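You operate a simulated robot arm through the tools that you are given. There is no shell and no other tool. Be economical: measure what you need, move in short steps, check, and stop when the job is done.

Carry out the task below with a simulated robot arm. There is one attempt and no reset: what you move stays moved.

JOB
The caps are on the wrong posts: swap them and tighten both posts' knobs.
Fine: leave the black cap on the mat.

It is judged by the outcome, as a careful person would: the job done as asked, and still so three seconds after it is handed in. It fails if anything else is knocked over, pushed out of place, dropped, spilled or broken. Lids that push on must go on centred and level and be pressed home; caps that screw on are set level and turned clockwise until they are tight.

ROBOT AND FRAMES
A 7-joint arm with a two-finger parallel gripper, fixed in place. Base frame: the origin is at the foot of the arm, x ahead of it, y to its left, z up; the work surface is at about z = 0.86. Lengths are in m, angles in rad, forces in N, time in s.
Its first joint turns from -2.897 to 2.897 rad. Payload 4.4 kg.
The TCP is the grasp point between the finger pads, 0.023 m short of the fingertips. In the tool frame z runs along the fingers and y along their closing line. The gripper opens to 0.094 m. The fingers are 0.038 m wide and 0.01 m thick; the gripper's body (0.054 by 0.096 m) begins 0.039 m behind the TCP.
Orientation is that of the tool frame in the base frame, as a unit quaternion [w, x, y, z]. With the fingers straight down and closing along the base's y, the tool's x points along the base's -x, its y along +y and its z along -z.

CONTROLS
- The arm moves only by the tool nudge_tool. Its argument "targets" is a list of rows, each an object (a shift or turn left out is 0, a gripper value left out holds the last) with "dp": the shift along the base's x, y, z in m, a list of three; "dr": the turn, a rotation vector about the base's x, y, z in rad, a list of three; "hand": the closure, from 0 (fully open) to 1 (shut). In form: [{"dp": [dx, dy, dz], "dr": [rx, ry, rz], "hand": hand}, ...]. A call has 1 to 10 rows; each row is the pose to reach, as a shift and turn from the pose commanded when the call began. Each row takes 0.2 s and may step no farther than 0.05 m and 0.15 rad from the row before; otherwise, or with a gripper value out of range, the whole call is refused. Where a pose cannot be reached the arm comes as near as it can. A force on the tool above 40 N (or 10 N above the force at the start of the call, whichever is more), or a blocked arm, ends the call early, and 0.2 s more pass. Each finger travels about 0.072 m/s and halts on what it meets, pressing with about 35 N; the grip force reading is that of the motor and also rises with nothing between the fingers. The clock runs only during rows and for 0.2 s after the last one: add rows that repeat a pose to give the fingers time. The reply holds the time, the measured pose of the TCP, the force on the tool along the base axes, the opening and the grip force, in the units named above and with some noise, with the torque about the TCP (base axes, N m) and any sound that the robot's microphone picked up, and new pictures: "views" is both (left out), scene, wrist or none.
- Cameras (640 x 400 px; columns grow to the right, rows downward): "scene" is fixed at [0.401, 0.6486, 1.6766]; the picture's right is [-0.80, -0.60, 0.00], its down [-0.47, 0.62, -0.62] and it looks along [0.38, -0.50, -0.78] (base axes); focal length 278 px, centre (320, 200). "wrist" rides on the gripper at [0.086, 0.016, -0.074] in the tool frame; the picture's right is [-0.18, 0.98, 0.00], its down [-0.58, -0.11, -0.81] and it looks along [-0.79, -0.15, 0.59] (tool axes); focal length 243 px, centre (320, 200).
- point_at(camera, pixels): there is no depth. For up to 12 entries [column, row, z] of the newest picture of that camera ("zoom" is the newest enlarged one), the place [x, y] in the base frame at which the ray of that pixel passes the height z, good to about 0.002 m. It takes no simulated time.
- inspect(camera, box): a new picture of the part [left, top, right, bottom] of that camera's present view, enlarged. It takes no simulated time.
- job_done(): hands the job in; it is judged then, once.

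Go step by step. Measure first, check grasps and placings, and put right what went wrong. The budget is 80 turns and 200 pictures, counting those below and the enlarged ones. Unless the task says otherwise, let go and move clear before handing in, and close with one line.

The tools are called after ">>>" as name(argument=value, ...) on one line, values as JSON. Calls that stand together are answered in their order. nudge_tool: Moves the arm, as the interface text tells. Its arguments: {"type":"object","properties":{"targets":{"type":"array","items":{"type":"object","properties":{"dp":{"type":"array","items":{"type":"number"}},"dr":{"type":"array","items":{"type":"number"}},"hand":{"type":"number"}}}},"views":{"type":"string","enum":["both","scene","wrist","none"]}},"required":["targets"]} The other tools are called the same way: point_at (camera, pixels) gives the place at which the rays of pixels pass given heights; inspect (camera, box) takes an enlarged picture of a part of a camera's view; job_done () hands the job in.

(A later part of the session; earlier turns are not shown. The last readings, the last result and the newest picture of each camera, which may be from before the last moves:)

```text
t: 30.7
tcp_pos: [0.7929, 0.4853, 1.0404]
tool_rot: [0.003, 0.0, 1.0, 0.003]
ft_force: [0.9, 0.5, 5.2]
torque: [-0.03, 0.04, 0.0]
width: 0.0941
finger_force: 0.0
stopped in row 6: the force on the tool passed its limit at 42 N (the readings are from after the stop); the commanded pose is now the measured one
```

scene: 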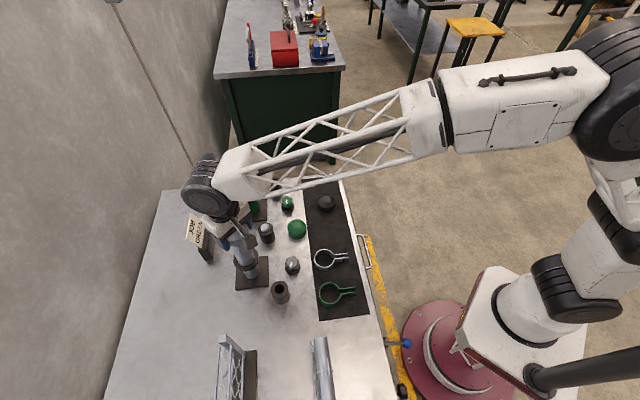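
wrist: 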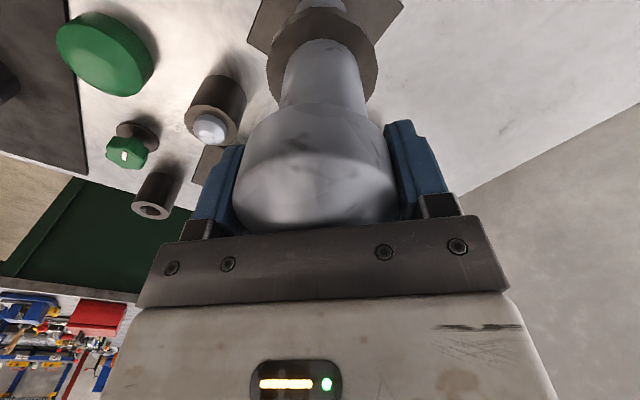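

Pressed home with ~42 N. Now I raise clear and look.

>>> nudge_tool(targets=[{"dp": [0, 0, 0.02]}, {"dp": [0, 0, 0.06]}, {"dp": [0, 0, 0.1]}, {"dp": [0, 0, 0.14]}, {"dp": [-0.01, -0.045, 0.14]}, {"dp": [-0.01, -0.09, 0.14]}, {"dp": [-0.013, -0.135, 0.14]}, {"dp": [-0.016, -0.17, 0.12]}, {"dp": [-0.016, -0.195, 0.1]}])

>>> inspect(camera="scene", box=[200, 160, 320, 310])

```text
t: 32.7
tcp_pos: [0.7735, 0.2878, 1.1396]
tool_rot: [0.002, -0.001, 1.0, 0.001]
ft_force: [0.6, -0.6, 0.2]
torque: [0.02, 0.01, 0.0]
width: 0.094
finger_force: 0.0
```

scene: 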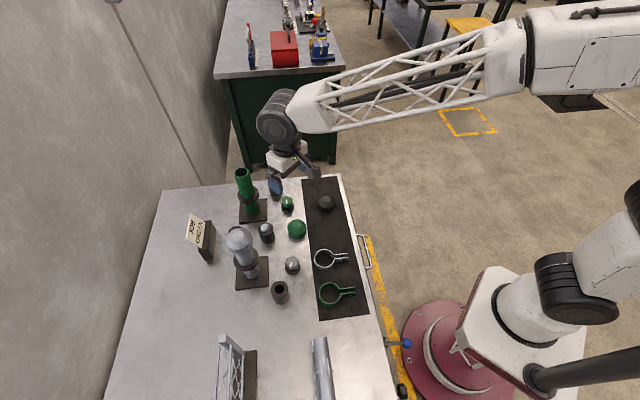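
wrist: 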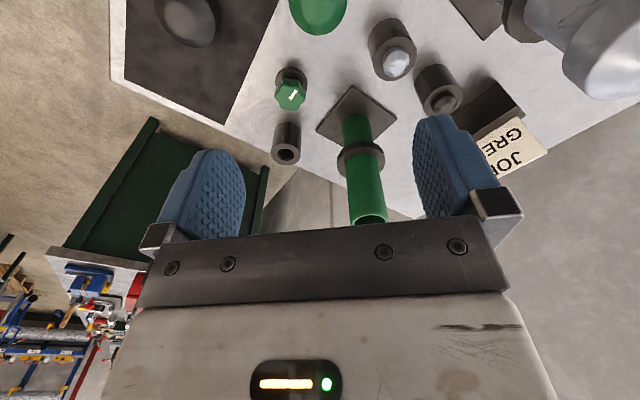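

```text
2.67 times, centred on (260, 235) of scene
```

zoom: 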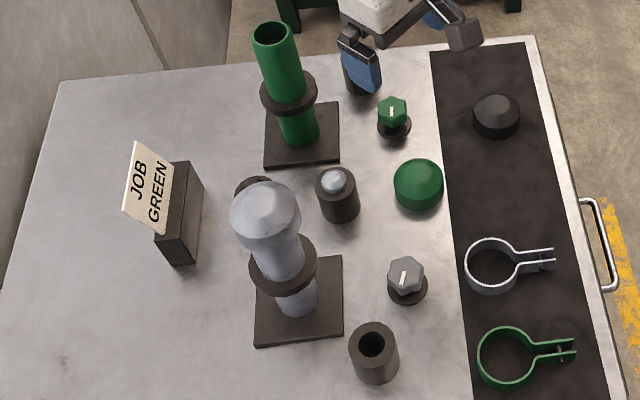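

The white cap sits level on the grey post. Now I descend on the green cap at (0.777, 0.288), stopping above the table to check.

>>> nudge_tool(targets=[{"dp": [0, -0.002, -0.05]}, {"dp": [0, -0.002, -0.1]}, {"dp": [0, -0.002, -0.15]}, {"dp": [0, -0.002, -0.19]}, {"dp": [0, -0.002, -0.22]}, {"dp": [0, -0.002, -0.24]}, {"dp": [0, -0.002, -0.24]}])

```text
t: 34.3
tcp_pos: [0.777, 0.2897, 0.8995]
tool_rot: [0.001, 0.001, 1.0, 0.001]
ft_force: [-0.1, -0.1, 0.6]
torque: [0.01, -0.02, -0.02]
width: 0.0941
finger_force: 0.0
```

scene: 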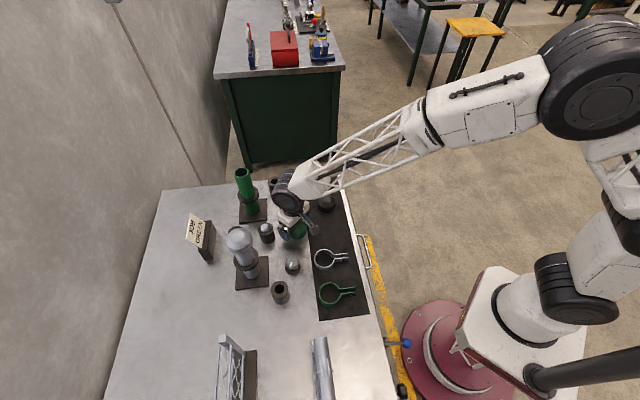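
wrist: 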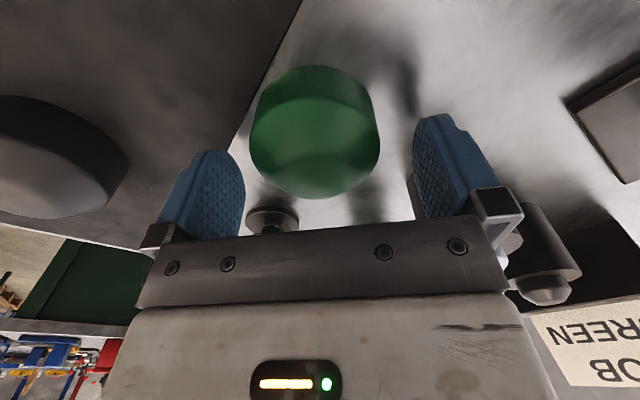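

The cap is ~5 px left of its centred position; I shift y −0.002, lower to z 0.890 and close.

>>> nudge_tool(targets=[{"dp": [0.001, -0.002, -0.005]}, {"dp": [0.001, -0.002, -0.01]}, {"dp": [0.001, -0.002, -0.01], "hand": 0.15}, {"dp": [0.001, -0.002, -0.01], "hand": 0.35}, {"dp": [0.001, -0.002, -0.01], "hand": 0.6}, {"dp": [0.001, -0.002, -0.01], "hand": 0.6}], views="wrist")

```text
t: 35.7
tcp_pos: [0.7768, 0.2875, 0.8902]
tool_rot: [0.001, -0.001, 1.0, 0.001]
ft_force: [-0.5, 0.7, 0.2]
torque: [-0.01, -0.02, -0.01]
width: 0.0635
finger_force: 34.9
```

wrist: 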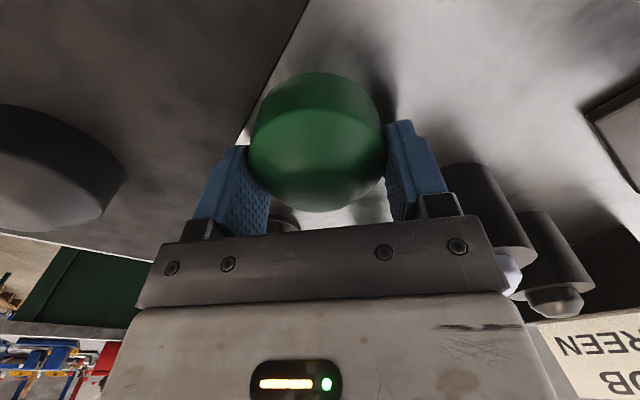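

Gripped deeper now. Lift slowly to z ≈ 1.15.

>>> nudge_tool(targets=[{"dp": [0, 0, 0.01]}, {"dp": [0, 0, 0.03]}, {"dp": [0, 0, 0.06]}, {"dp": [0, 0, 0.09]}, {"dp": [0, 0, 0.12]}, {"dp": [0, 0, 0.15]}, {"dp": [0, 0, 0.18]}, {"dp": [0, 0, 0.21]}, {"dp": [0, 0, 0.24]}, {"dp": [0, 0, 0.26]}], views="none")

>>> nudge_tool(targets=[{"dp": [0.03, 0.004, 0]}, {"dp": [0.06, 0.009, 0]}, {"dp": [0.09, 0.013, 0]}, {"dp": [0.12, 0.018, 0]}, {"dp": [0.15, 0.022, 0]}, {"dp": [0.175, 0.026, 0]}, {"dp": [0.183, 0.0265, 0]}, {"dp": [0.183, 0.0265, 0]}])

>>> inspect(camera="scene", box=[210, 130, 290, 230])

```text
t: 37.9
tcp_pos: [0.7749, 0.2867, 1.1512]
tool_rot: [0.001, -0.001, 1.0, 0.002]
ft_force: [0.6, -0.2, -0.8]
torque: [0.0, 0.02, -0.01]
width: 0.0633
finger_force: 35.4
```

```text
t: 39.7
tcp_pos: [0.9603, 0.3136, 1.1507]
tool_rot: [0.003, 0.0, 1.0, 0.001]
ft_force: [-0.5, -0.9, -1.9]
torque: [-0.01, 0.02, 0.0]
width: 0.0633
finger_force: 35.0
```

scene: 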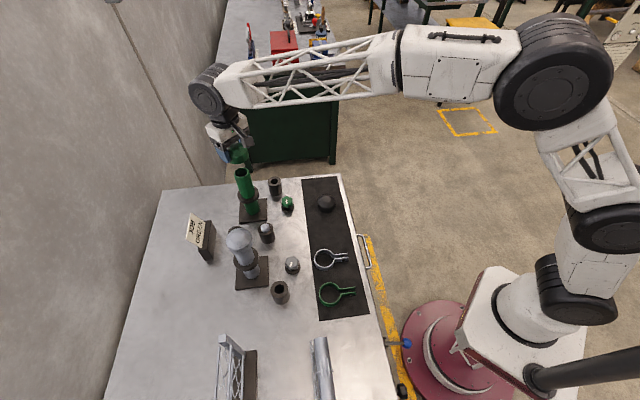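
wrist: 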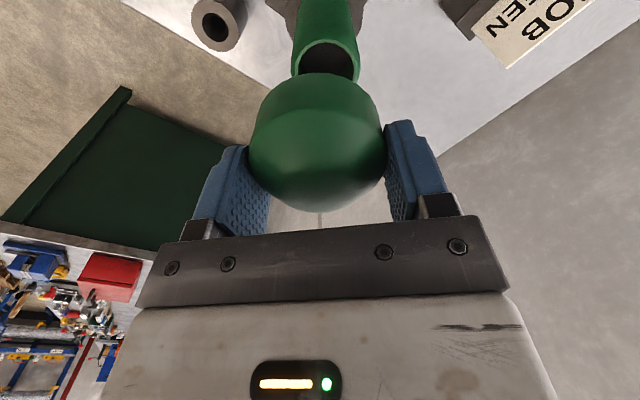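

```text
4.00 times, centred on (250, 180) of scene
```

zoom: 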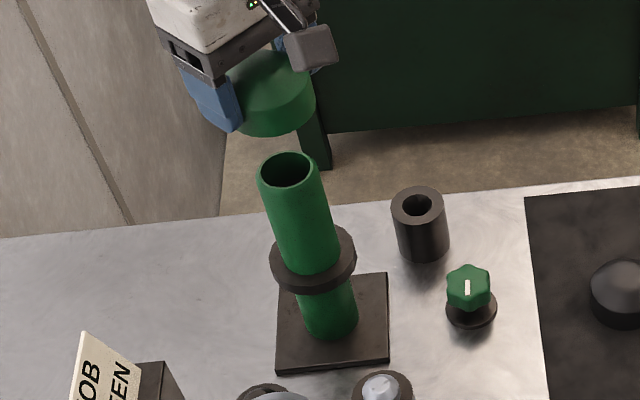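

From earlier readings the aligned TCP for this cap on the green post is about (0.958, 0.313). I'll shift x −0.002 and lower carefully.

>>> nudge_tool(targets=[{"dp": [-0.002, 0, -0.01]}, {"dp": [-0.002, 0, -0.02]}, {"dp": [-0.002, 0, -0.025]}, {"dp": [-0.002, 0, -0.03]}, {"dp": [-0.002, 0, -0.034]}, {"dp": [-0.002, 0, -0.038]}])

>>> inspect(camera="scene", box=[215, 140, 275, 200])

```text
t: 41.1
tcp_pos: [0.9561, 0.3133, 1.1112]
tool_rot: [0.002, -0.001, 1.0, 0.001]
ft_force: [0.1, -0.9, -0.9]
torque: [-0.01, 0.01, 0.03]
width: 0.0634
finger_force: 34.8
```

scene: 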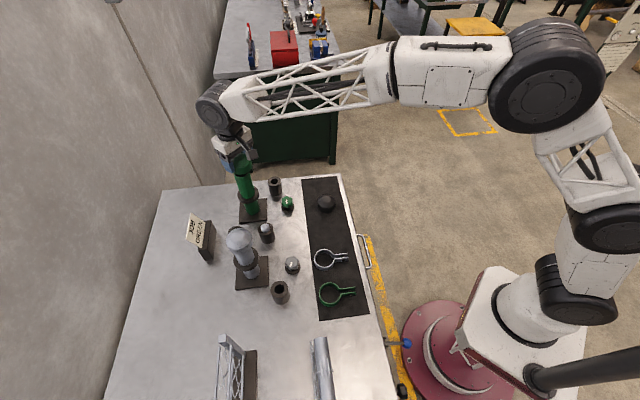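
wrist: 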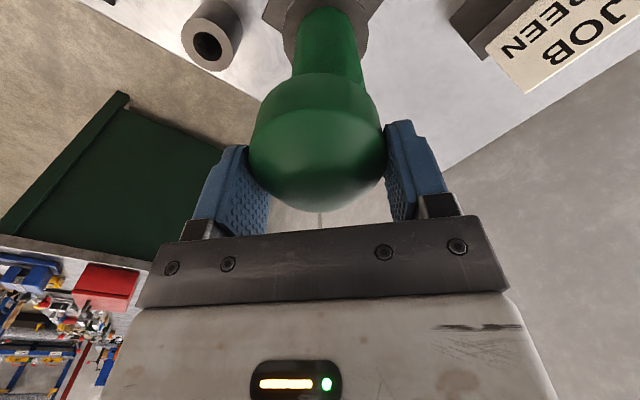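

```text
6.67 times, centred on (245, 170) of scene
```

zoom: 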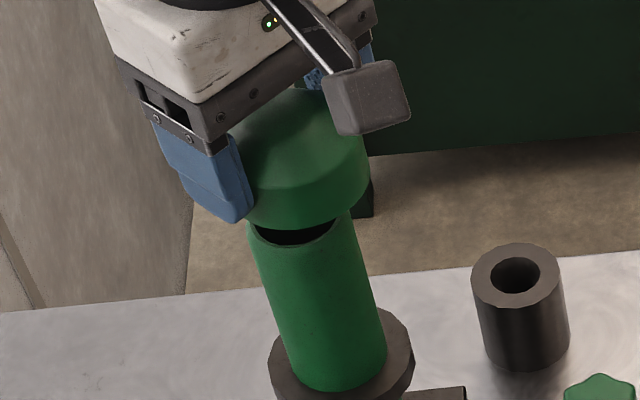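

There is a visible small gap between cap and tube top, with the tube well centred. Continue down in 3 mm rows.

>>> nudge_tool(targets=[{"dp": [0.001, 0, -0.003]}, {"dp": [0.001, 0, -0.006]}, {"dp": [0.001, 0, -0.009]}, {"dp": [0.001, 0, -0.012]}, {"dp": [0.001, 0, -0.015]}, {"dp": [0.001, 0, -0.018]}], views="wrist")

>>> inspect(camera="scene", box=[215, 140, 275, 200])

```text
t: 42.5
tcp_pos: [0.9584, 0.3129, 1.0938]
tool_rot: [0.001, 0.0, 1.0, 0.001]
ft_force: [0.5, -1.3, -1.9]
torque: [0.0, 0.02, 0.02]
width: 0.0631
finger_force: 35.3
```

wrist: 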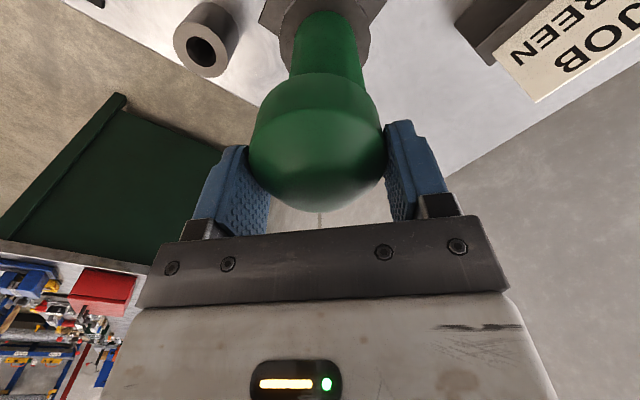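

```text
6.67 times, centred on (245, 170) of scene
```

zoom: 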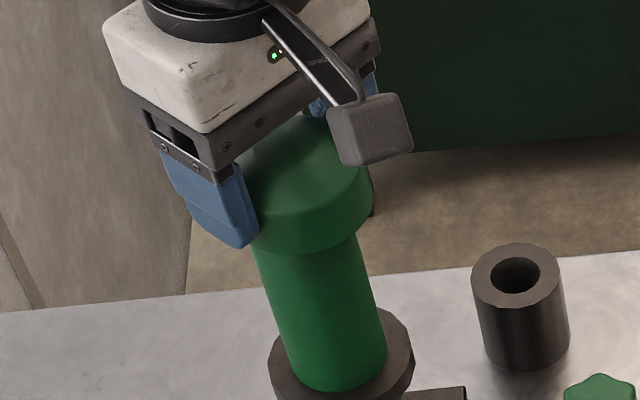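

No contact; the cap is covering the tube's rim. Continue down slowly.

>>> nudge_tool(targets=[{"dp": [0, 0, -0.003]}, {"dp": [0, 0, -0.006]}, {"dp": [0, 0, -0.009]}, {"dp": [0, 0, -0.012]}], views="none")

```text
t: 43.5
tcp_pos: [0.9583, 0.3133, 1.0818]
tool_rot: [0.002, 0.001, 1.0, 0.0]
ft_force: [-0.7, 1.6, 0.4]
torque: [0.11, 0.03, -0.03]
width: 0.0633
finger_force: 35.4
```

>>> nudge_tool(targets=[{"dp": [0, 0, -0.002]}, {"dp": [0, 0, -0.004]}, {"dp": [0, 0, -0.006]}], views="wrist")

```text
t: 44.3
tcp_pos: [0.9579, 0.3133, 1.0761]
tool_rot: [0.002, -0.001, 1.0, 0.001]
ft_force: [4.0, 3.6, 1.2]
torque: [0.1, -0.15, -0.05]
width: 0.0635
finger_force: 35.3
```

wrist: 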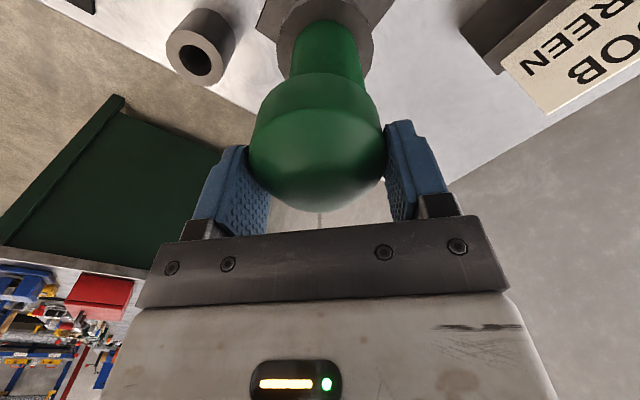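

The tube pushes gently toward +x,+y (4, 3.6 N); I yield 0.8 mm each and lower.

>>> nudge_tool(targets=[{"dp": [0.0008, 0.0008, 0]}, {"dp": [0.0008, 0.0008, -0.002]}, {"dp": [0.0008, 0.0008, -0.004]}], views="none")

```text
t: 45.1
tcp_pos: [0.9596, 0.3137, 1.0717]
tool_rot: [0.001, 0.0, 1.0, 0.001]
ft_force: [-0.3, -0.8, -0.1]
torque: [0.02, -0.01, -0.03]
width: 0.0631
finger_force: 35.4
```

Forces are zero again. Lower until it seats.

>>> nudge_tool(targets=[{"dp": [0, 0, -0.003]}, {"dp": [0, 0, -0.006]}, {"dp": [0, 0, -0.009]}, {"dp": [0, 0, -0.012]}, {"dp": [0, 0, -0.015]}], views="wrist")

```text
t: 46.0
tcp_pos: [0.96, 0.3142, 1.0683]
tool_rot: [0.005, 0.0, 1.0, 0.001]
ft_force: [-1.1, 0.3, 2.7]
torque: [-0.06, 0.09, -0.03]
width: 0.0634
finger_force: 35.1
stopped in row 4: the force on the tool passed its limit at 46 N (the readings are from after the stop); the commanded pose is now the measured one
```

wrist: 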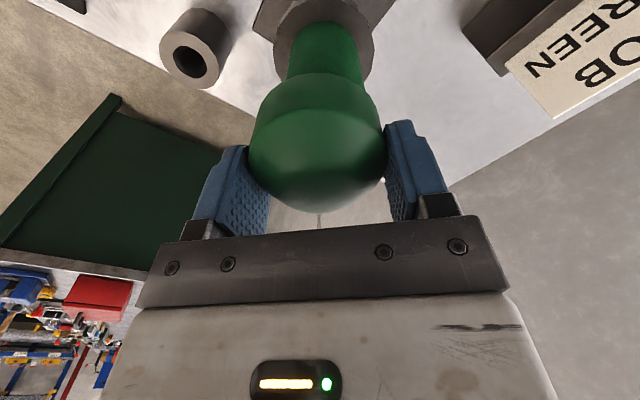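

Contact of 46 N at TCP 1.068, i.e. cap bottom ≈1.038, consistent with seating. I'll release, then lower the palm to check the cap top is at the same height (1.041) and press it.

>>> nudge_tool(targets=[{"dp": [0, 0, 0]}, {"dp": [0, 0, 0], "hand": 0.3}, {"dp": [0, 0, 0], "hand": 0}, {"dp": [0, 0, -0.01]}, {"dp": [0, 0, -0.02]}, {"dp": [0, 0, -0.024]}])

```text
t: 47.4
tcp_pos: [0.9616, 0.3141, 1.0435]
tool_rot: [0.005, 0.0, 1.0, 0.002]
ft_force: [-0.3, -0.1, -0.1]
torque: [-0.01, 0.01, 0.01]
width: 0.0939
finger_force: 0.1
```

scene: 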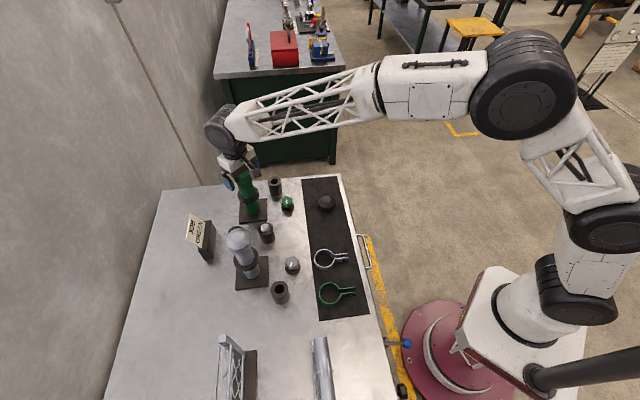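
wrist: 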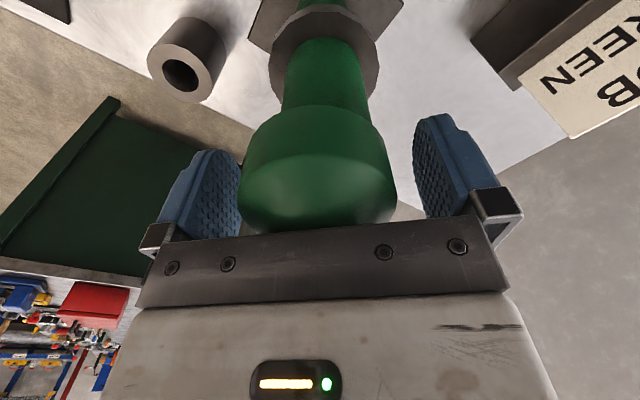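

No palm contact at 1.0435, so the cap is down as far as the original. Press 4 mm more to push it home, then rise.

>>> nudge_tool(targets=[{"dp": [0, 0, -0.002]}, {"dp": [0, 0, -0.004]}, {"dp": [0, 0, -0.006]}], views="none")

>>> nudge_tool(targets=[{"dp": [0, 0, 0.03]}, {"dp": [0, 0, 0.07]}, {"dp": [0, 0, 0.11]}, {"dp": [-0.02, -0.02, 0.14]}, {"dp": [-0.05, -0.05, 0.14]}, {"dp": [-0.08, -0.08, 0.14]}, {"dp": [-0.089, -0.091, 0.14]}, {"dp": [-0.089, -0.091, 0.14]}])

>>> inspect(camera="scene", box=[200, 150, 320, 300])

```text
t: 48.2
tcp_pos: [0.9604, 0.3146, 1.0402]
tool_rot: [0.006, 0.0, 1.0, 0.003]
ft_force: [0.5, 0.3, 23.9]
torque: [-0.03, 0.23, -0.04]
width: 0.0939
finger_force: 0.0
```

```text
t: 50.0
tcp_pos: [0.874, 0.2248, 1.1761]
tool_rot: [0.004, 0.0, 1.0, 0.001]
ft_force: [0.1, 0.0, -1.0]
torque: [0.0, 0.05, 0.0]
width: 0.0937
finger_force: 0.0
```

scene: 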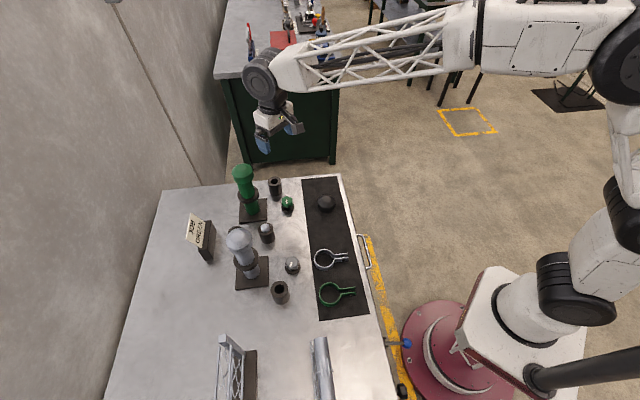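
wrist: 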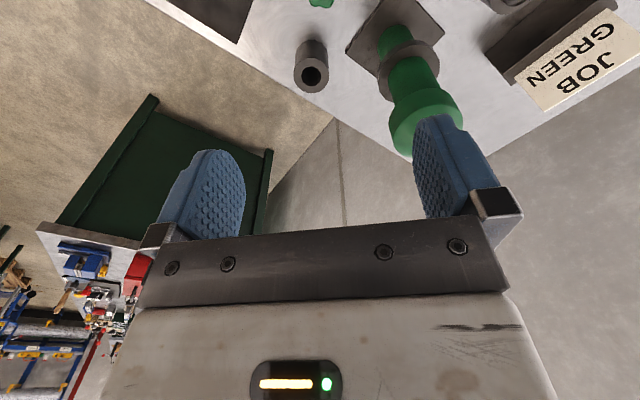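

```text
2.67 times, centred on (260, 225) of scene
```

zoom: 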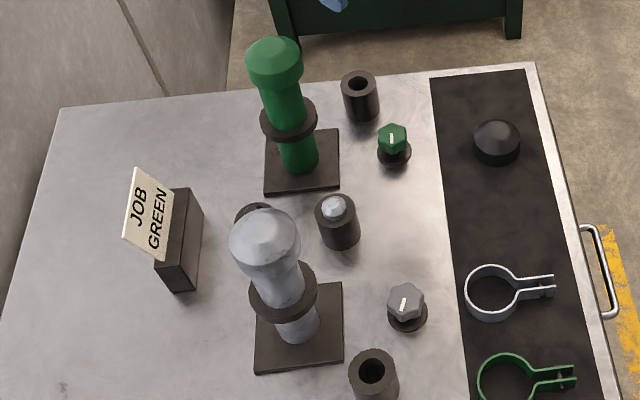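

Both caps look right. Now the green knob: zoom in on both knobs to measure height and shape.

>>> inspect(camera="scene", box=[272, 186, 304, 218])

>>> point_at(camera="scene", pixels=[[287, 201, 0.88], [287, 201, 0.9], [287, 201, 0.91], [287, 208, 0.86], [287, 208, 0.865], [282, 202, 0.9], [293, 202, 0.9]])

>>> inspect(camera="scene", box=[276, 248, 308, 280])

```text
12.50 times, centred on (288, 202) of scene
```

zoom: 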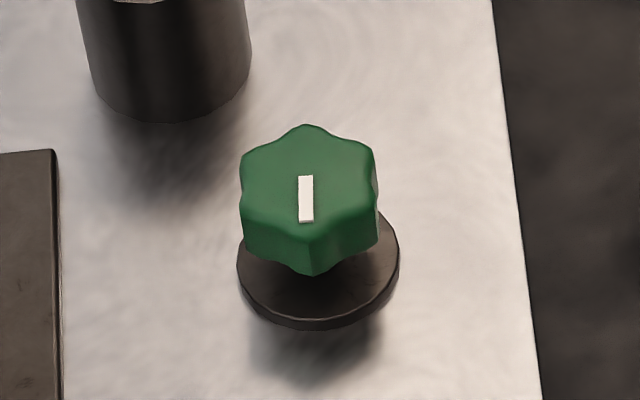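

```text
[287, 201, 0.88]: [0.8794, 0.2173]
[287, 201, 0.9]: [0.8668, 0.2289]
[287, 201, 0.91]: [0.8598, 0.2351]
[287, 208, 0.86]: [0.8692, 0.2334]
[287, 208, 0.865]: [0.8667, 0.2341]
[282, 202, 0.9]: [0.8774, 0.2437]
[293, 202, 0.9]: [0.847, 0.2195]
```

```text
12.50 times, centred on (292, 264) of scene
```

zoom: 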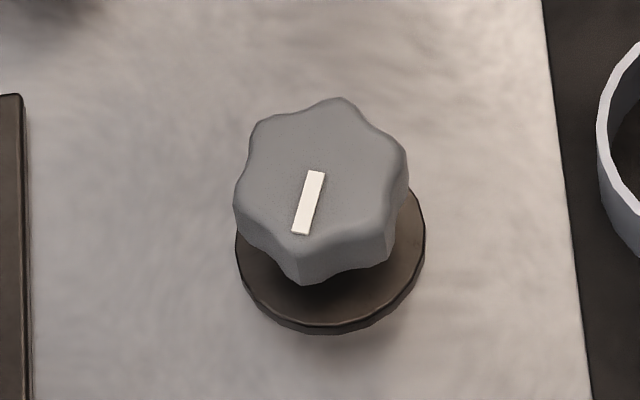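

I'll compute disc and top centres for both knobs from these pixels.

>>> point_at(camera="scene", pixels=[[287.8, 206.6, 0.864], [287.0, 200.8, 0.89], [287.0, 200.8, 0.895], [287.0, 200.8, 0.9], [292.8, 268.4, 0.864], [292.0, 262.4, 0.89], [292.0, 262.4, 0.895], [292.0, 262.4, 0.9]])

```text
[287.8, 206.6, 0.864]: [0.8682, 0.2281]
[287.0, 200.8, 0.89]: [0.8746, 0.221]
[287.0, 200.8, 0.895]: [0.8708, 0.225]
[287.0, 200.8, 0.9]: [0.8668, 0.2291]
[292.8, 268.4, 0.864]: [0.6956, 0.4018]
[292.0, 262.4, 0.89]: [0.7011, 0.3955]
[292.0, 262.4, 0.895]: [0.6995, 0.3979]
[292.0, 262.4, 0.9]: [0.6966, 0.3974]
```

Knob tops are near z 0.899; green centre ≈ (0.868, 0.228), grey ≈ (0.697, 0.399), width ≈ 0.04. The lobes suit the jaws turned by about +0.14 rad; I'll descend to z 0.95 and check.

>>> nudge_tool(targets=[{"dp": [-0.003, 0.001, -0.045], "dr": [0, 0, 0.07]}, {"dp": [-0.006, 0.003, -0.09], "dr": [0, 0, 0.14]}, {"dp": [-0.006, 0.003, -0.135], "dr": [0, 0, 0.14]}, {"dp": [-0.006, 0.003, -0.18], "dr": [0, 0, 0.14]}, {"dp": [-0.006, 0.003, -0.21], "dr": [0, 0, 0.14]}, {"dp": [-0.006, 0.003, -0.23], "dr": [0, 0, 0.14]}, {"dp": [-0.006, 0.003, -0.23], "dr": [0, 0, 0.14]}])

>>> inspect(camera="wrist", box=[180, 0, 460, 240])

```text
t: 51.6
tcp_pos: [0.8654, 0.226, 0.945]
tool_rot: [0.005, -0.07, 0.998, 0.002]
ft_force: [0.5, 0.5, 0.2]
torque: [-0.03, 0.03, -0.02]
width: 0.0942
finger_force: 0.1
```

scene: 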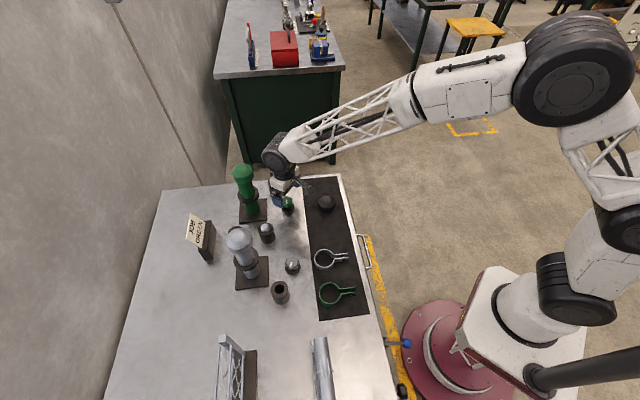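
wrist: 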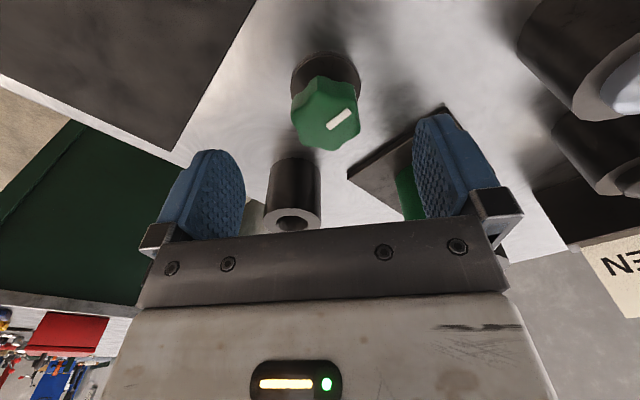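

```text
1.67 times, centred on (320, 120) of wrist
```

zoom: 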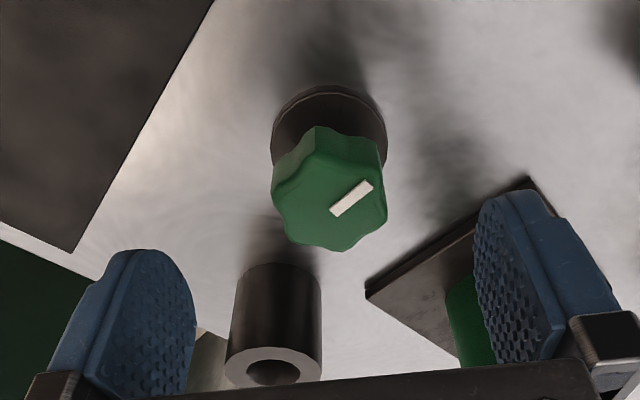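

Check knob centre through the wrist rays: top centre ≈ (329,120), disc centre ≈ (326,78).

>>> point_at(camera="wrist", pixels=[[328, 119, 0.899], [328, 119, 0.895], [325, 80, 0.864], [291, 80, 0.864], [360, 85, 0.864]])

```text
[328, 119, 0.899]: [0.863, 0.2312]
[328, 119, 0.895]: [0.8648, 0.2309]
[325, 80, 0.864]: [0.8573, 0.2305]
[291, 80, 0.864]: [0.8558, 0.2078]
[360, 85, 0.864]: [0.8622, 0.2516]
```

Consistent with (0.867, 0.229) after allowing for the wrist bias seen earlier. I lower to z ≈ 0.894 and close on the knob.

>>> nudge_tool(targets=[{"dp": [0.002, 0.002, -0.03]}, {"dp": [0.002, 0.002, -0.053]}, {"dp": [0.002, 0.002, -0.053], "hand": 0.2}, {"dp": [0.002, 0.002, -0.053], "hand": 0.4}, {"dp": [0.002, 0.002, -0.053], "hand": 0.6}, {"dp": [0.002, 0.002, -0.053], "hand": 0.8}, {"dp": [0.002, 0.002, -0.053], "hand": 0.8}])

>>> inspect(camera="wrist", box=[180, 0, 460, 240])

```text
t: 53.2
tcp_pos: [0.8668, 0.231, 0.8934]
tool_rot: [0.004, -0.07, 0.998, 0.001]
ft_force: [-0.4, 23.9, -5.1]
torque: [0.25, -0.3, 0.0]
width: 0.0397
finger_force: 45.3
```

scene: 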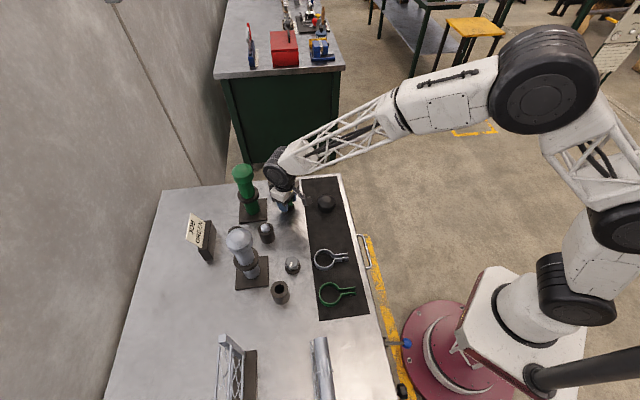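
wrist: 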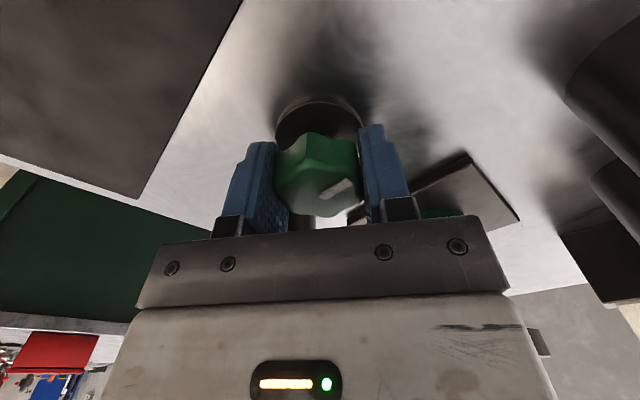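

```text
1.67 times, centred on (320, 120) of wrist
```

zoom: 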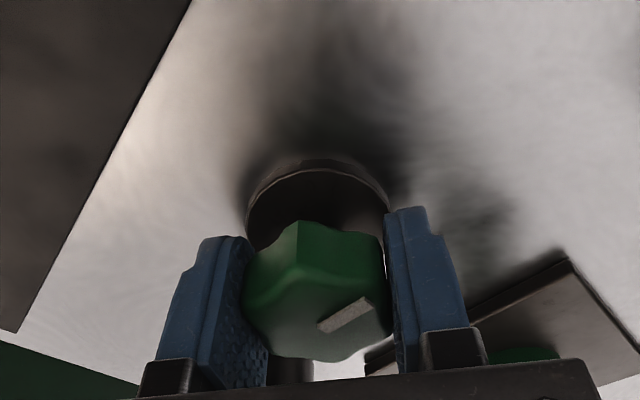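

Gripped (0.040) with a +24 N y push, so I shift +y 1.5 mm to relieve, then turn clockwise a little and read the torque.

>>> nudge_tool(targets=[{"dp": [0, 0.0015, 0]}, {"dp": [0, 0.0015, 0], "dr": [0, 0, -0.1]}, {"dp": [0, 0.0015, 0], "dr": [0, 0, -0.2]}, {"dp": [0, 0.0015, 0], "dr": [0, 0, -0.3]}], views="wrist")

```text
t: 54.2
tcp_pos: [0.866, 0.2297, 0.8931]
tool_rot: [0.005, 0.081, 0.997, 0.001]
ft_force: [1.1, 5.4, -10.2]
torque: [0.05, 0.35, -0.02]
width: 0.0397
finger_force: 44.9
```

wrist: 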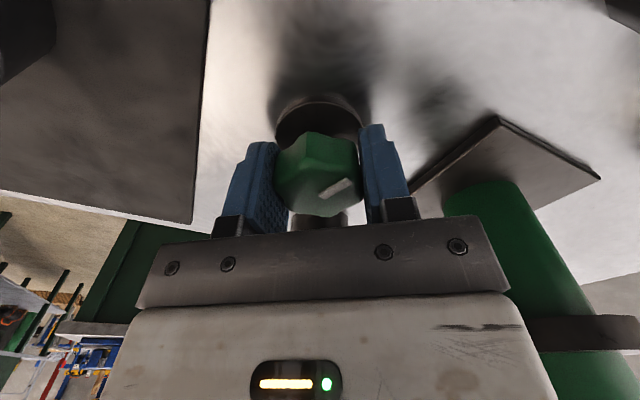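

The knob turns with the jaws at almost no torque. Continue clockwise, letting the tool follow down slightly (−10 N in z).

>>> nudge_tool(targets=[{"dp": [0, 0.0003, -0.0007], "dr": [0, 0, -0.12]}, {"dp": [0, 0.0003, -0.0007], "dr": [0, 0, -0.24]}, {"dp": [0, 0.0003, -0.0008], "dr": [0, 0, -0.36]}, {"dp": [0, 0.0003, -0.0008], "dr": [0, 0, -0.48]}, {"dp": [0, 0.0003, -0.0009], "dr": [0, 0, -0.6]}, {"dp": [0, 0.0003, -0.0009], "dr": [0, 0, -0.72]}, {"dp": [0, 0.0003, -0.001], "dr": [0, 0, -0.84]}, {"dp": [0, 0.0003, -0.001], "dr": [0, 0, -0.96]}], views="wrist")

```text
t: 56.0
tcp_pos: [0.8666, 0.2289, 0.8936]
tool_rot: [0.005, 0.532, 0.847, 0.0]
ft_force: [-32.8, -21.9, -2.0]
torque: [0.14, 0.36, 0.03]
width: 0.0396
finger_force: 44.8
```

wrist: 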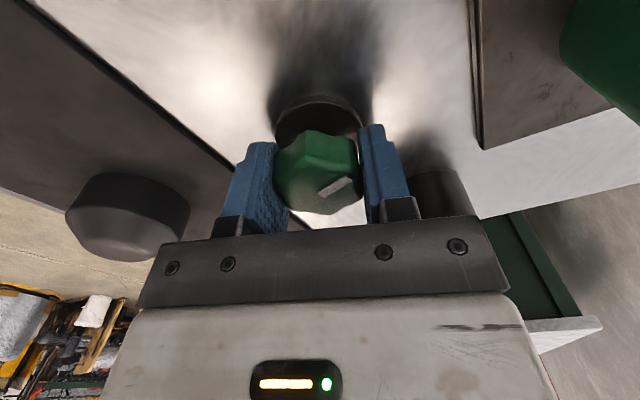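

Side force (−33, −22 N) from the off-centre grip; relieve by (−2.0, −1.3) mm and continue turning; the axis torque is still near zero.

>>> nudge_tool(targets=[{"dp": [-0.002, -0.0013, 0]}, {"dp": [-0.002, -0.0013, 0], "dr": [0, 0, -0.12]}, {"dp": [-0.002, -0.0014, 0], "dr": [0, 0, -0.24]}, {"dp": [-0.002, -0.0014, 0], "dr": [0, 0, -0.36]}, {"dp": [-0.002, -0.0014, 0], "dr": [0, 0, -0.48]}], views="none")

```text
t: 56.9
tcp_pos: [0.8665, 0.228, 0.8945]
tool_rot: [0.005, 0.632, 0.775, 0.0]
ft_force: [11.5, 1.1, -5.6]
torque: [0.16, -0.38, 0.02]
width: 0.0393
finger_force: 45.2
stopped in row 4: the force on the tool passed its limit at 50 N (the readings are from after the stop); the commanded pose is now the measured one
```

Stopped at 50 N after about 1.5 rad total; I need to see whether the knob reached its stop or it was side load.

>>> inspect(camera="wrist", box=[180, 40, 460, 240])

>>> nudge_tool(targets=[{"dp": [0.0006, 0, 0], "dr": [0, 0, -0.03]}, {"dp": [0.0006, 0, 0], "dr": [0, 0, -0.06]}], views="wrist")

```text
2.00 times, centred on (320, 140) of wrist
```

zoom: 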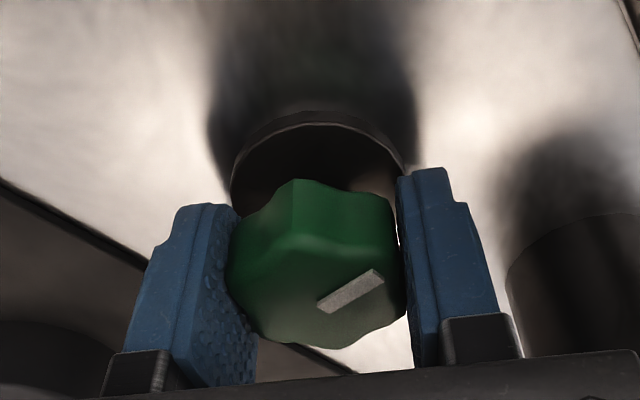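

```text
t: 57.5
tcp_pos: [0.866, 0.2285, 0.894]
tool_rot: [0.005, 0.654, 0.756, -0.001]
ft_force: [6.9, 1.5, -6.6]
torque: [0.53, -0.03, -0.04]
width: 0.0395
finger_force: 45.0
```

wrist: 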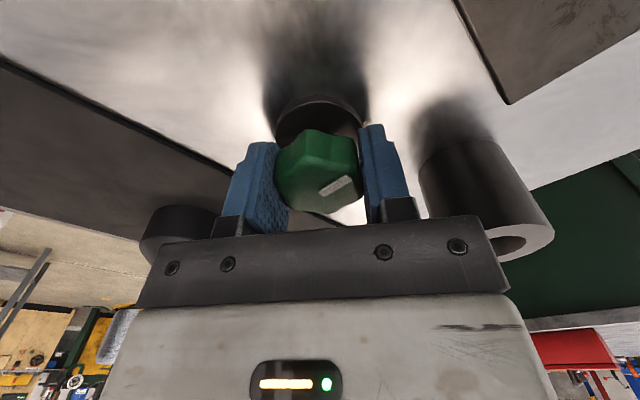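

Still turning freely, so that was side load only. Continue in smaller chunks, steering by force.

>>> nudge_tool(targets=[{"dp": [0.0005, 0, -0.0003], "dr": [0, 0, -0.1]}, {"dp": [0.0005, 0, -0.0003], "dr": [0, 0, -0.2]}, {"dp": [0.0005, 0, -0.0003], "dr": [0, 0, -0.3]}, {"dp": [0.0005, 0, -0.0003], "dr": [0, 0, -0.4]}], views="none")

```text
t: 58.5
tcp_pos: [0.8665, 0.2294, 0.8926]
tool_rot: [0.005, 0.792, 0.611, -0.001]
ft_force: [-33.7, 6.2, 8.0]
torque: [0.46, 0.09, 0.02]
width: 0.0394
finger_force: 44.9
```

>>> nudge_tool(targets=[{"dp": [-0.001, 0.0002, 0.0003]}, {"dp": [-0.002, 0.0004, 0.0005], "dr": [0, 0, -0.05]}, {"dp": [-0.002, 0.0004, 0.0005], "dr": [0, 0, -0.15]}, {"dp": [-0.002, 0.0004, 0.0005], "dr": [0, 0, -0.25]}], views="none")

```text
t: 59.2
tcp_pos: [0.8632, 0.2307, 0.8944]
tool_rot: [0.006, 0.814, 0.581, -0.001]
ft_force: [-27.5, -10.8, 6.0]
torque: [0.47, -7.7, 8.2]
width: 0.0445
finger_force: 28.8
stopped in row 3: the force on the tool passed its limit at 71 N (the readings are from after the stop); the commanded pose is now the measured one
```

A large torque (8 Nm) appeared; at this yaw the wrist camera arm may be near the green post. Look before any move.

>>> inspect(camera="scene", box=[220, 140, 340, 240])

>>> inspect(camera="wrist", box=[0, 0, 640, 400])

```text
4.00 times, centred on (280, 190) of scene
```

zoom: 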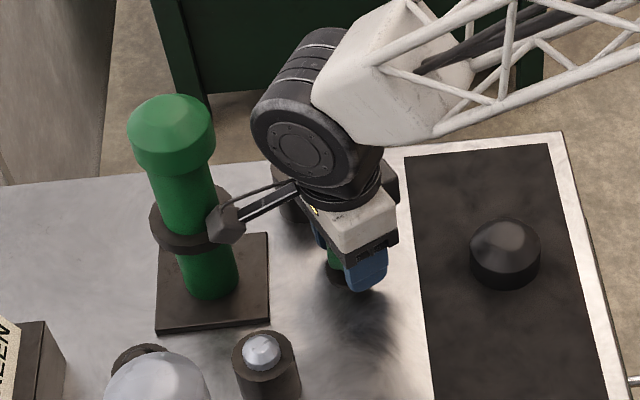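

```text
1.00 times, centred on (320, 200) of wrist (not enlarged: the box is as wide or as high as the picture)
```

zoom: 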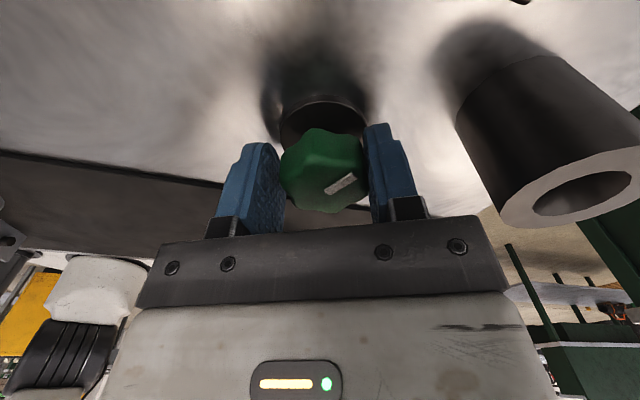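

The camera arm touched the green post's collar. I back the turn off slightly, let go of the knob, rotate away from the post and rise.

>>> nudge_tool(targets=[{"dr": [0, 0, 0.05]}, {"dr": [0, 0, 0.05], "hand": 0.4}, {"dr": [0, 0, 0.05], "hand": 0.1}, {"dr": [0, 0, 0.12], "hand": 0}, {"dp": [0.002, -0.002, 0.03], "dr": [0, 0, 0.25], "hand": 0}, {"dp": [0.002, -0.002, 0.07], "dr": [0, 0, 0.38]}, {"dp": [0.002, -0.002, 0.106], "dr": [0, 0, 0.5]}])

>>> inspect(camera="scene", box=[200, 140, 320, 300])

>>> inspect(camera="scene", box=[220, 160, 300, 230])

```text
t: 60.8
tcp_pos: [0.8649, 0.2272, 0.997]
tool_rot: [0.006, 0.646, 0.763, -0.002]
ft_force: [0.2, 0.5, -0.1]
torque: [0.0, 0.02, 0.01]
width: 0.094
finger_force: 0.0
```

scene: 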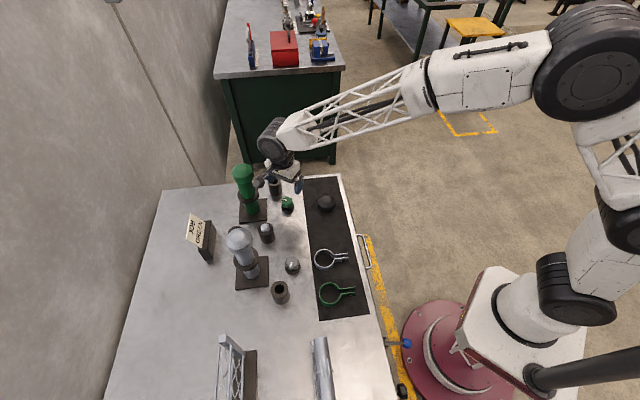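
wrist: 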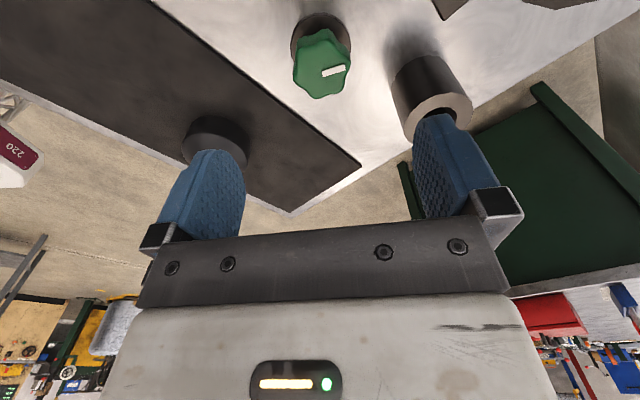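

```text
2.50 times, centred on (260, 220) of scene
```

zoom: 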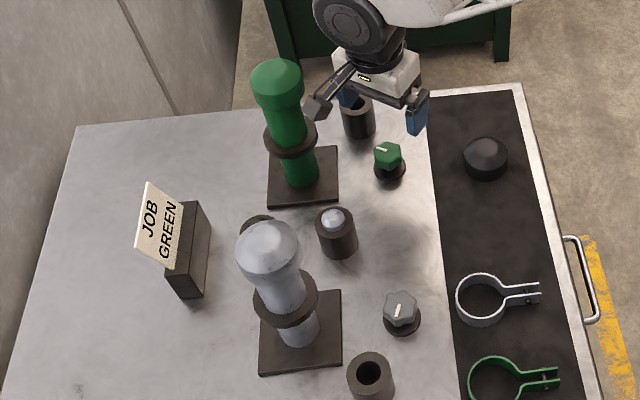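

```text
5.71 times, centred on (260, 195) of scene
```

zoom: 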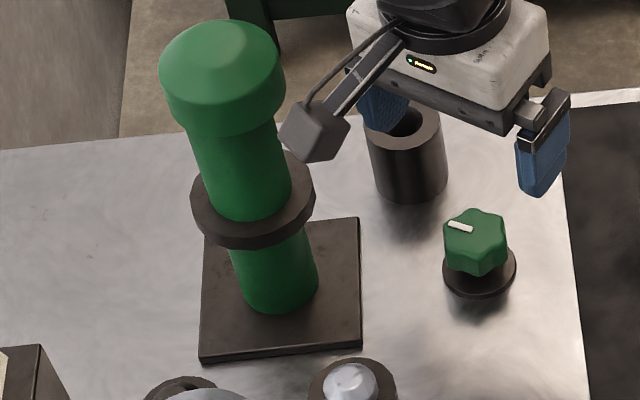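

The base plate corners match the originals (239,223)/(267,220), so the post didn't move. The knob wasn't tight yet; I'll rewind the wrist the other way (camera toward −y) to gain a long clear clockwise range.

>>> nudge_tool(targets=[{"dr": [0, 0, 0.147]}, {"dr": [0, 0, 0.294]}, {"dr": [0, 0, 0.441]}, {"dr": [0, 0, 0.588]}, {"dr": [0, 0, 0.735]}, {"dr": [0, 0, 0.882]}, {"dr": [0, 0, 1.029]}, {"dr": [0, 0, 1.176]}, {"dr": [0, 0, 1.323]}], views="none")

>>> nudge_tool(targets=[{"dr": [0, 0, 0.147]}, {"dr": [0, 0, 0.294]}, {"dr": [0, 0, 0.441]}, {"dr": [0, 0, 0.588]}, {"dr": [0, 0, 0.735]}, {"dr": [0, 0, 0.882]}, {"dr": [0, 0, 1.029]}, {"dr": [0, 0, 1.176]}, {"dr": [0, 0, 1.32]}])

>>> inspect(camera="wrist", box=[180, 0, 460, 240])

>>> inspect(camera="scene", box=[272, 186, 304, 218])

```text
t: 62.8
tcp_pos: [0.8663, 0.2286, 1.0002]
tool_rot: [0.005, 0.04, 0.999, 0.004]
ft_force: [-0.4, 0.2, -0.1]
torque: [-0.02, -0.03, 0.0]
width: 0.0941
finger_force: 0.0
```

```text
t: 64.8
tcp_pos: [0.8671, 0.2271, 0.9997]
tool_rot: [0.002, -0.58, 0.814, 0.006]
ft_force: [-0.9, -0.2, 0.0]
torque: [-0.01, 0.0, 0.02]
width: 0.094
finger_force: 0.1
```

scene: 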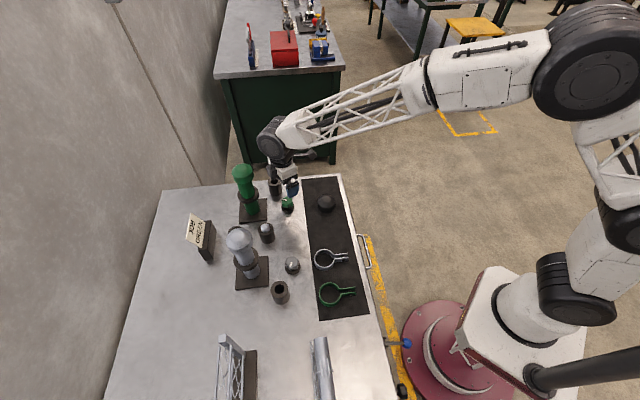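
wrist: 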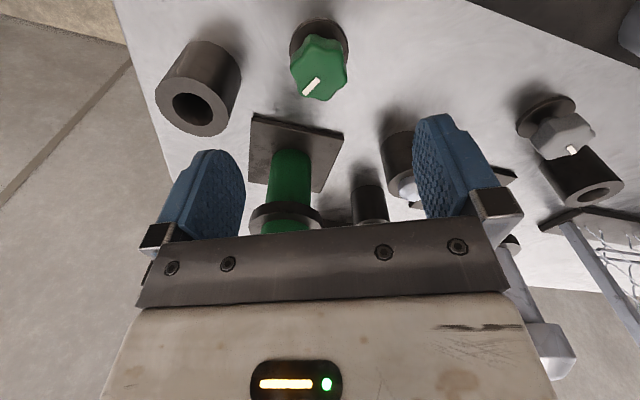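

```text
1.67 times, centred on (320, 120) of wrist
```

zoom: 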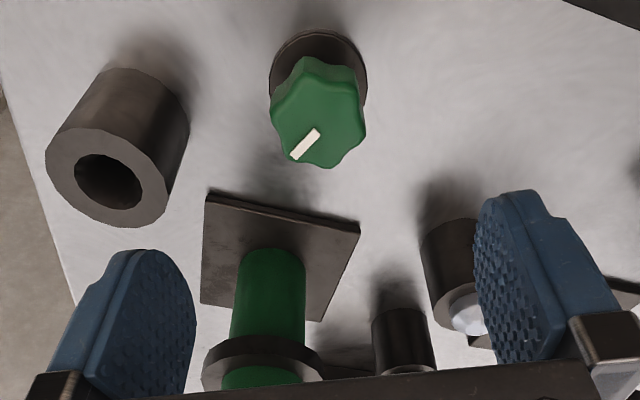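

```text
12.50 times, centred on (288, 202) of scene
```

zoom: 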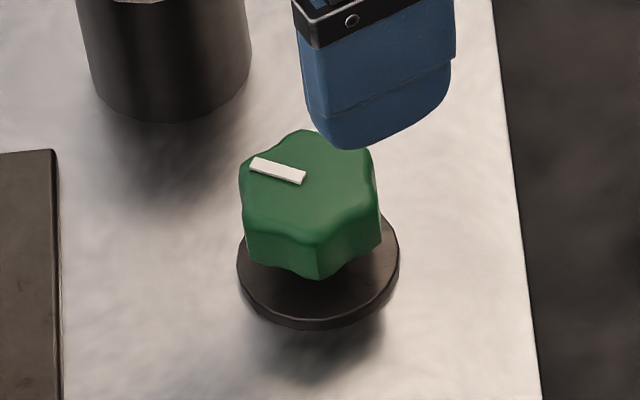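

The knob mark has turned ~2 rad clockwise. Jaws now nearly align with the valleys (need −0.07 rad); descend and grip again.

>>> nudge_tool(targets=[{"dp": [0, 0, -0.04], "dr": [0, 0, -0.07]}, {"dp": [0, 0, -0.08], "dr": [0, 0, -0.07]}, {"dp": [0, 0, -0.105], "dr": [0, 0, -0.07]}, {"dp": [0, 0, -0.105], "dr": [0, 0, -0.07], "hand": 0.2}, {"dp": [0, 0, -0.105], "dr": [0, 0, -0.07], "hand": 0.4}, {"dp": [0, 0, -0.105], "dr": [0, 0, -0.07], "hand": 0.55}, {"dp": [0, 0, -0.105], "dr": [0, 0, -0.07], "hand": 0.7}, {"dp": [0, 0, -0.105], "dr": [0, 0, -0.07], "hand": 0.8}], views="wrist")

```text
t: 66.8
tcp_pos: [0.8669, 0.2293, 0.8943]
tool_rot: [0.001, -0.551, 0.834, 0.008]
ft_force: [-10.7, -0.6, 7.5]
torque: [0.21, 0.42, 0.01]
width: 0.0396
finger_force: 45.2
stopped in row 8: the force on the tool passed its limit at 41 N (the readings are from after the stop); the commanded pose is now the measured one
```

wrist: 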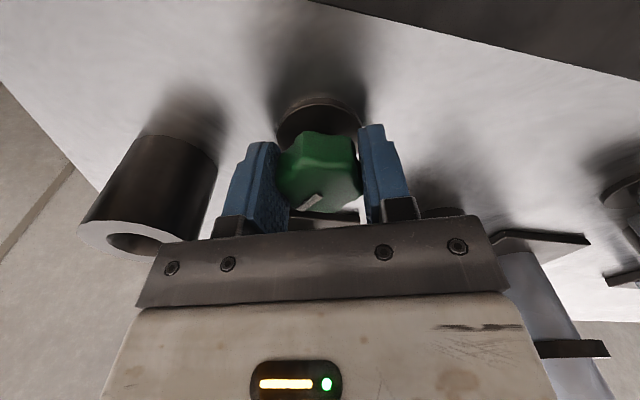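

Good grip. Relieve −0.6 mm in x, then turn clockwise keeping the axis fixed.

>>> nudge_tool(targets=[{"dp": [-0.0006, 0, 0]}, {"dp": [-0.0006, 0, 0], "dr": [0, 0, -0.12]}, {"dp": [-0.0006, 0, 0], "dr": [0, 0, -0.24]}, {"dp": [-0.0006, 0, 0], "dr": [0, 0, -0.36]}, {"dp": [-0.0006, 0, 0], "dr": [0, 0, -0.48]}, {"dp": [-0.0006, 0, 0], "dr": [0, 0, -0.6]}], views="none")

```text
t: 68.3
tcp_pos: [0.8659, 0.2301, 0.8949]
tool_rot: [0.003, -0.28, 0.96, 0.007]
ft_force: [-14.0, -1.4, 7.9]
torque: [0.16, 0.29, -0.02]
width: 0.0397
finger_force: 44.6
stopped in row 6: the force on the tool passed its limit at 41 N (the readings are from after the stop); the commanded pose is now the measured one
```

>>> nudge_tool(targets=[{"dp": [-0.0012, 0, 0.0003]}, {"dp": [-0.0012, 0, 0.0003], "dr": [0, 0, -0.12]}, {"dp": [-0.0012, 0, 0.0003], "dr": [0, 0, -0.24]}, {"dp": [-0.0012, 0, 0.0003], "dr": [0, 0, -0.36]}, {"dp": [-0.0012, 0, 0.0003], "dr": [0, 0, -0.48]}], views="none")

```text
t: 69.5
tcp_pos: [0.864, 0.2301, 0.8955]
tool_rot: [0.005, -0.042, 0.999, 0.005]
ft_force: [13.9, 26.4, -4.7]
torque: [0.23, -0.28, 0.04]
width: 0.0392
finger_force: 44.8
```

>>> nudge_tool(targets=[{"dp": [0.0008, 0.0015, 0]}, {"dp": [0.0008, 0.0015, 0], "dr": [0, 0, -0.12]}, {"dp": [0.0008, 0.0015, 0], "dr": [0, 0, -0.24]}, {"dp": [0.0008, 0.0015, 0], "dr": [0, 0, -0.36]}, {"dp": [0.0008, 0.0015, 0], "dr": [0, 0, -0.48]}], views="none")

```text
t: 70.7
tcp_pos: [0.8641, 0.2304, 0.8942]
tool_rot: [0.006, 0.196, 0.981, 0.003]
ft_force: [-17.6, -2.0, 0.5]
torque: [-0.11, -0.01, -0.02]
width: 0.0393
finger_force: 44.7
```

Still free. Continue, relieving −1 mm in x.

>>> nudge_tool(targets=[{"dp": [-0.001, 0, 0]}, {"dp": [-0.001, 0, 0], "dr": [0, 0, -0.12]}, {"dp": [-0.001, 0, 0], "dr": [0, 0, -0.24]}, {"dp": [-0.001, 0, 0], "dr": [0, 0, -0.36]}, {"dp": [-0.001, 0, 0], "dr": [0, 0, -0.48]}], views="wrist")

```text
t: 71.9
tcp_pos: [0.8647, 0.2318, 0.8943]
tool_rot: [0.008, 0.416, 0.909, 0.004]
ft_force: [8.2, 5.5, -4.7]
torque: [0.16, -0.07, 0.03]
width: 0.0395
finger_force: 44.5
stopped in row 5: the force on the tool passed its limit at 42 N (the readings are from after the stop); the commanded pose is now the measured one
```

wrist: 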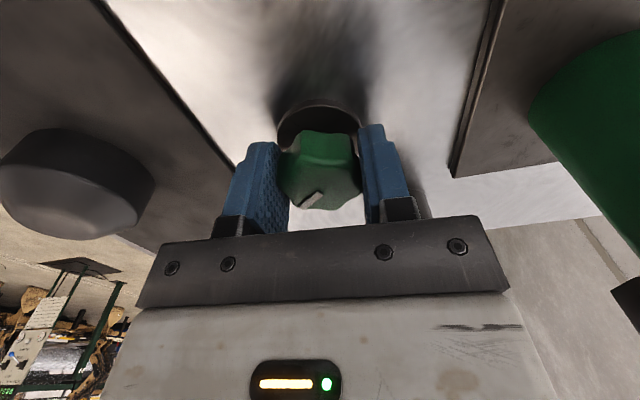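

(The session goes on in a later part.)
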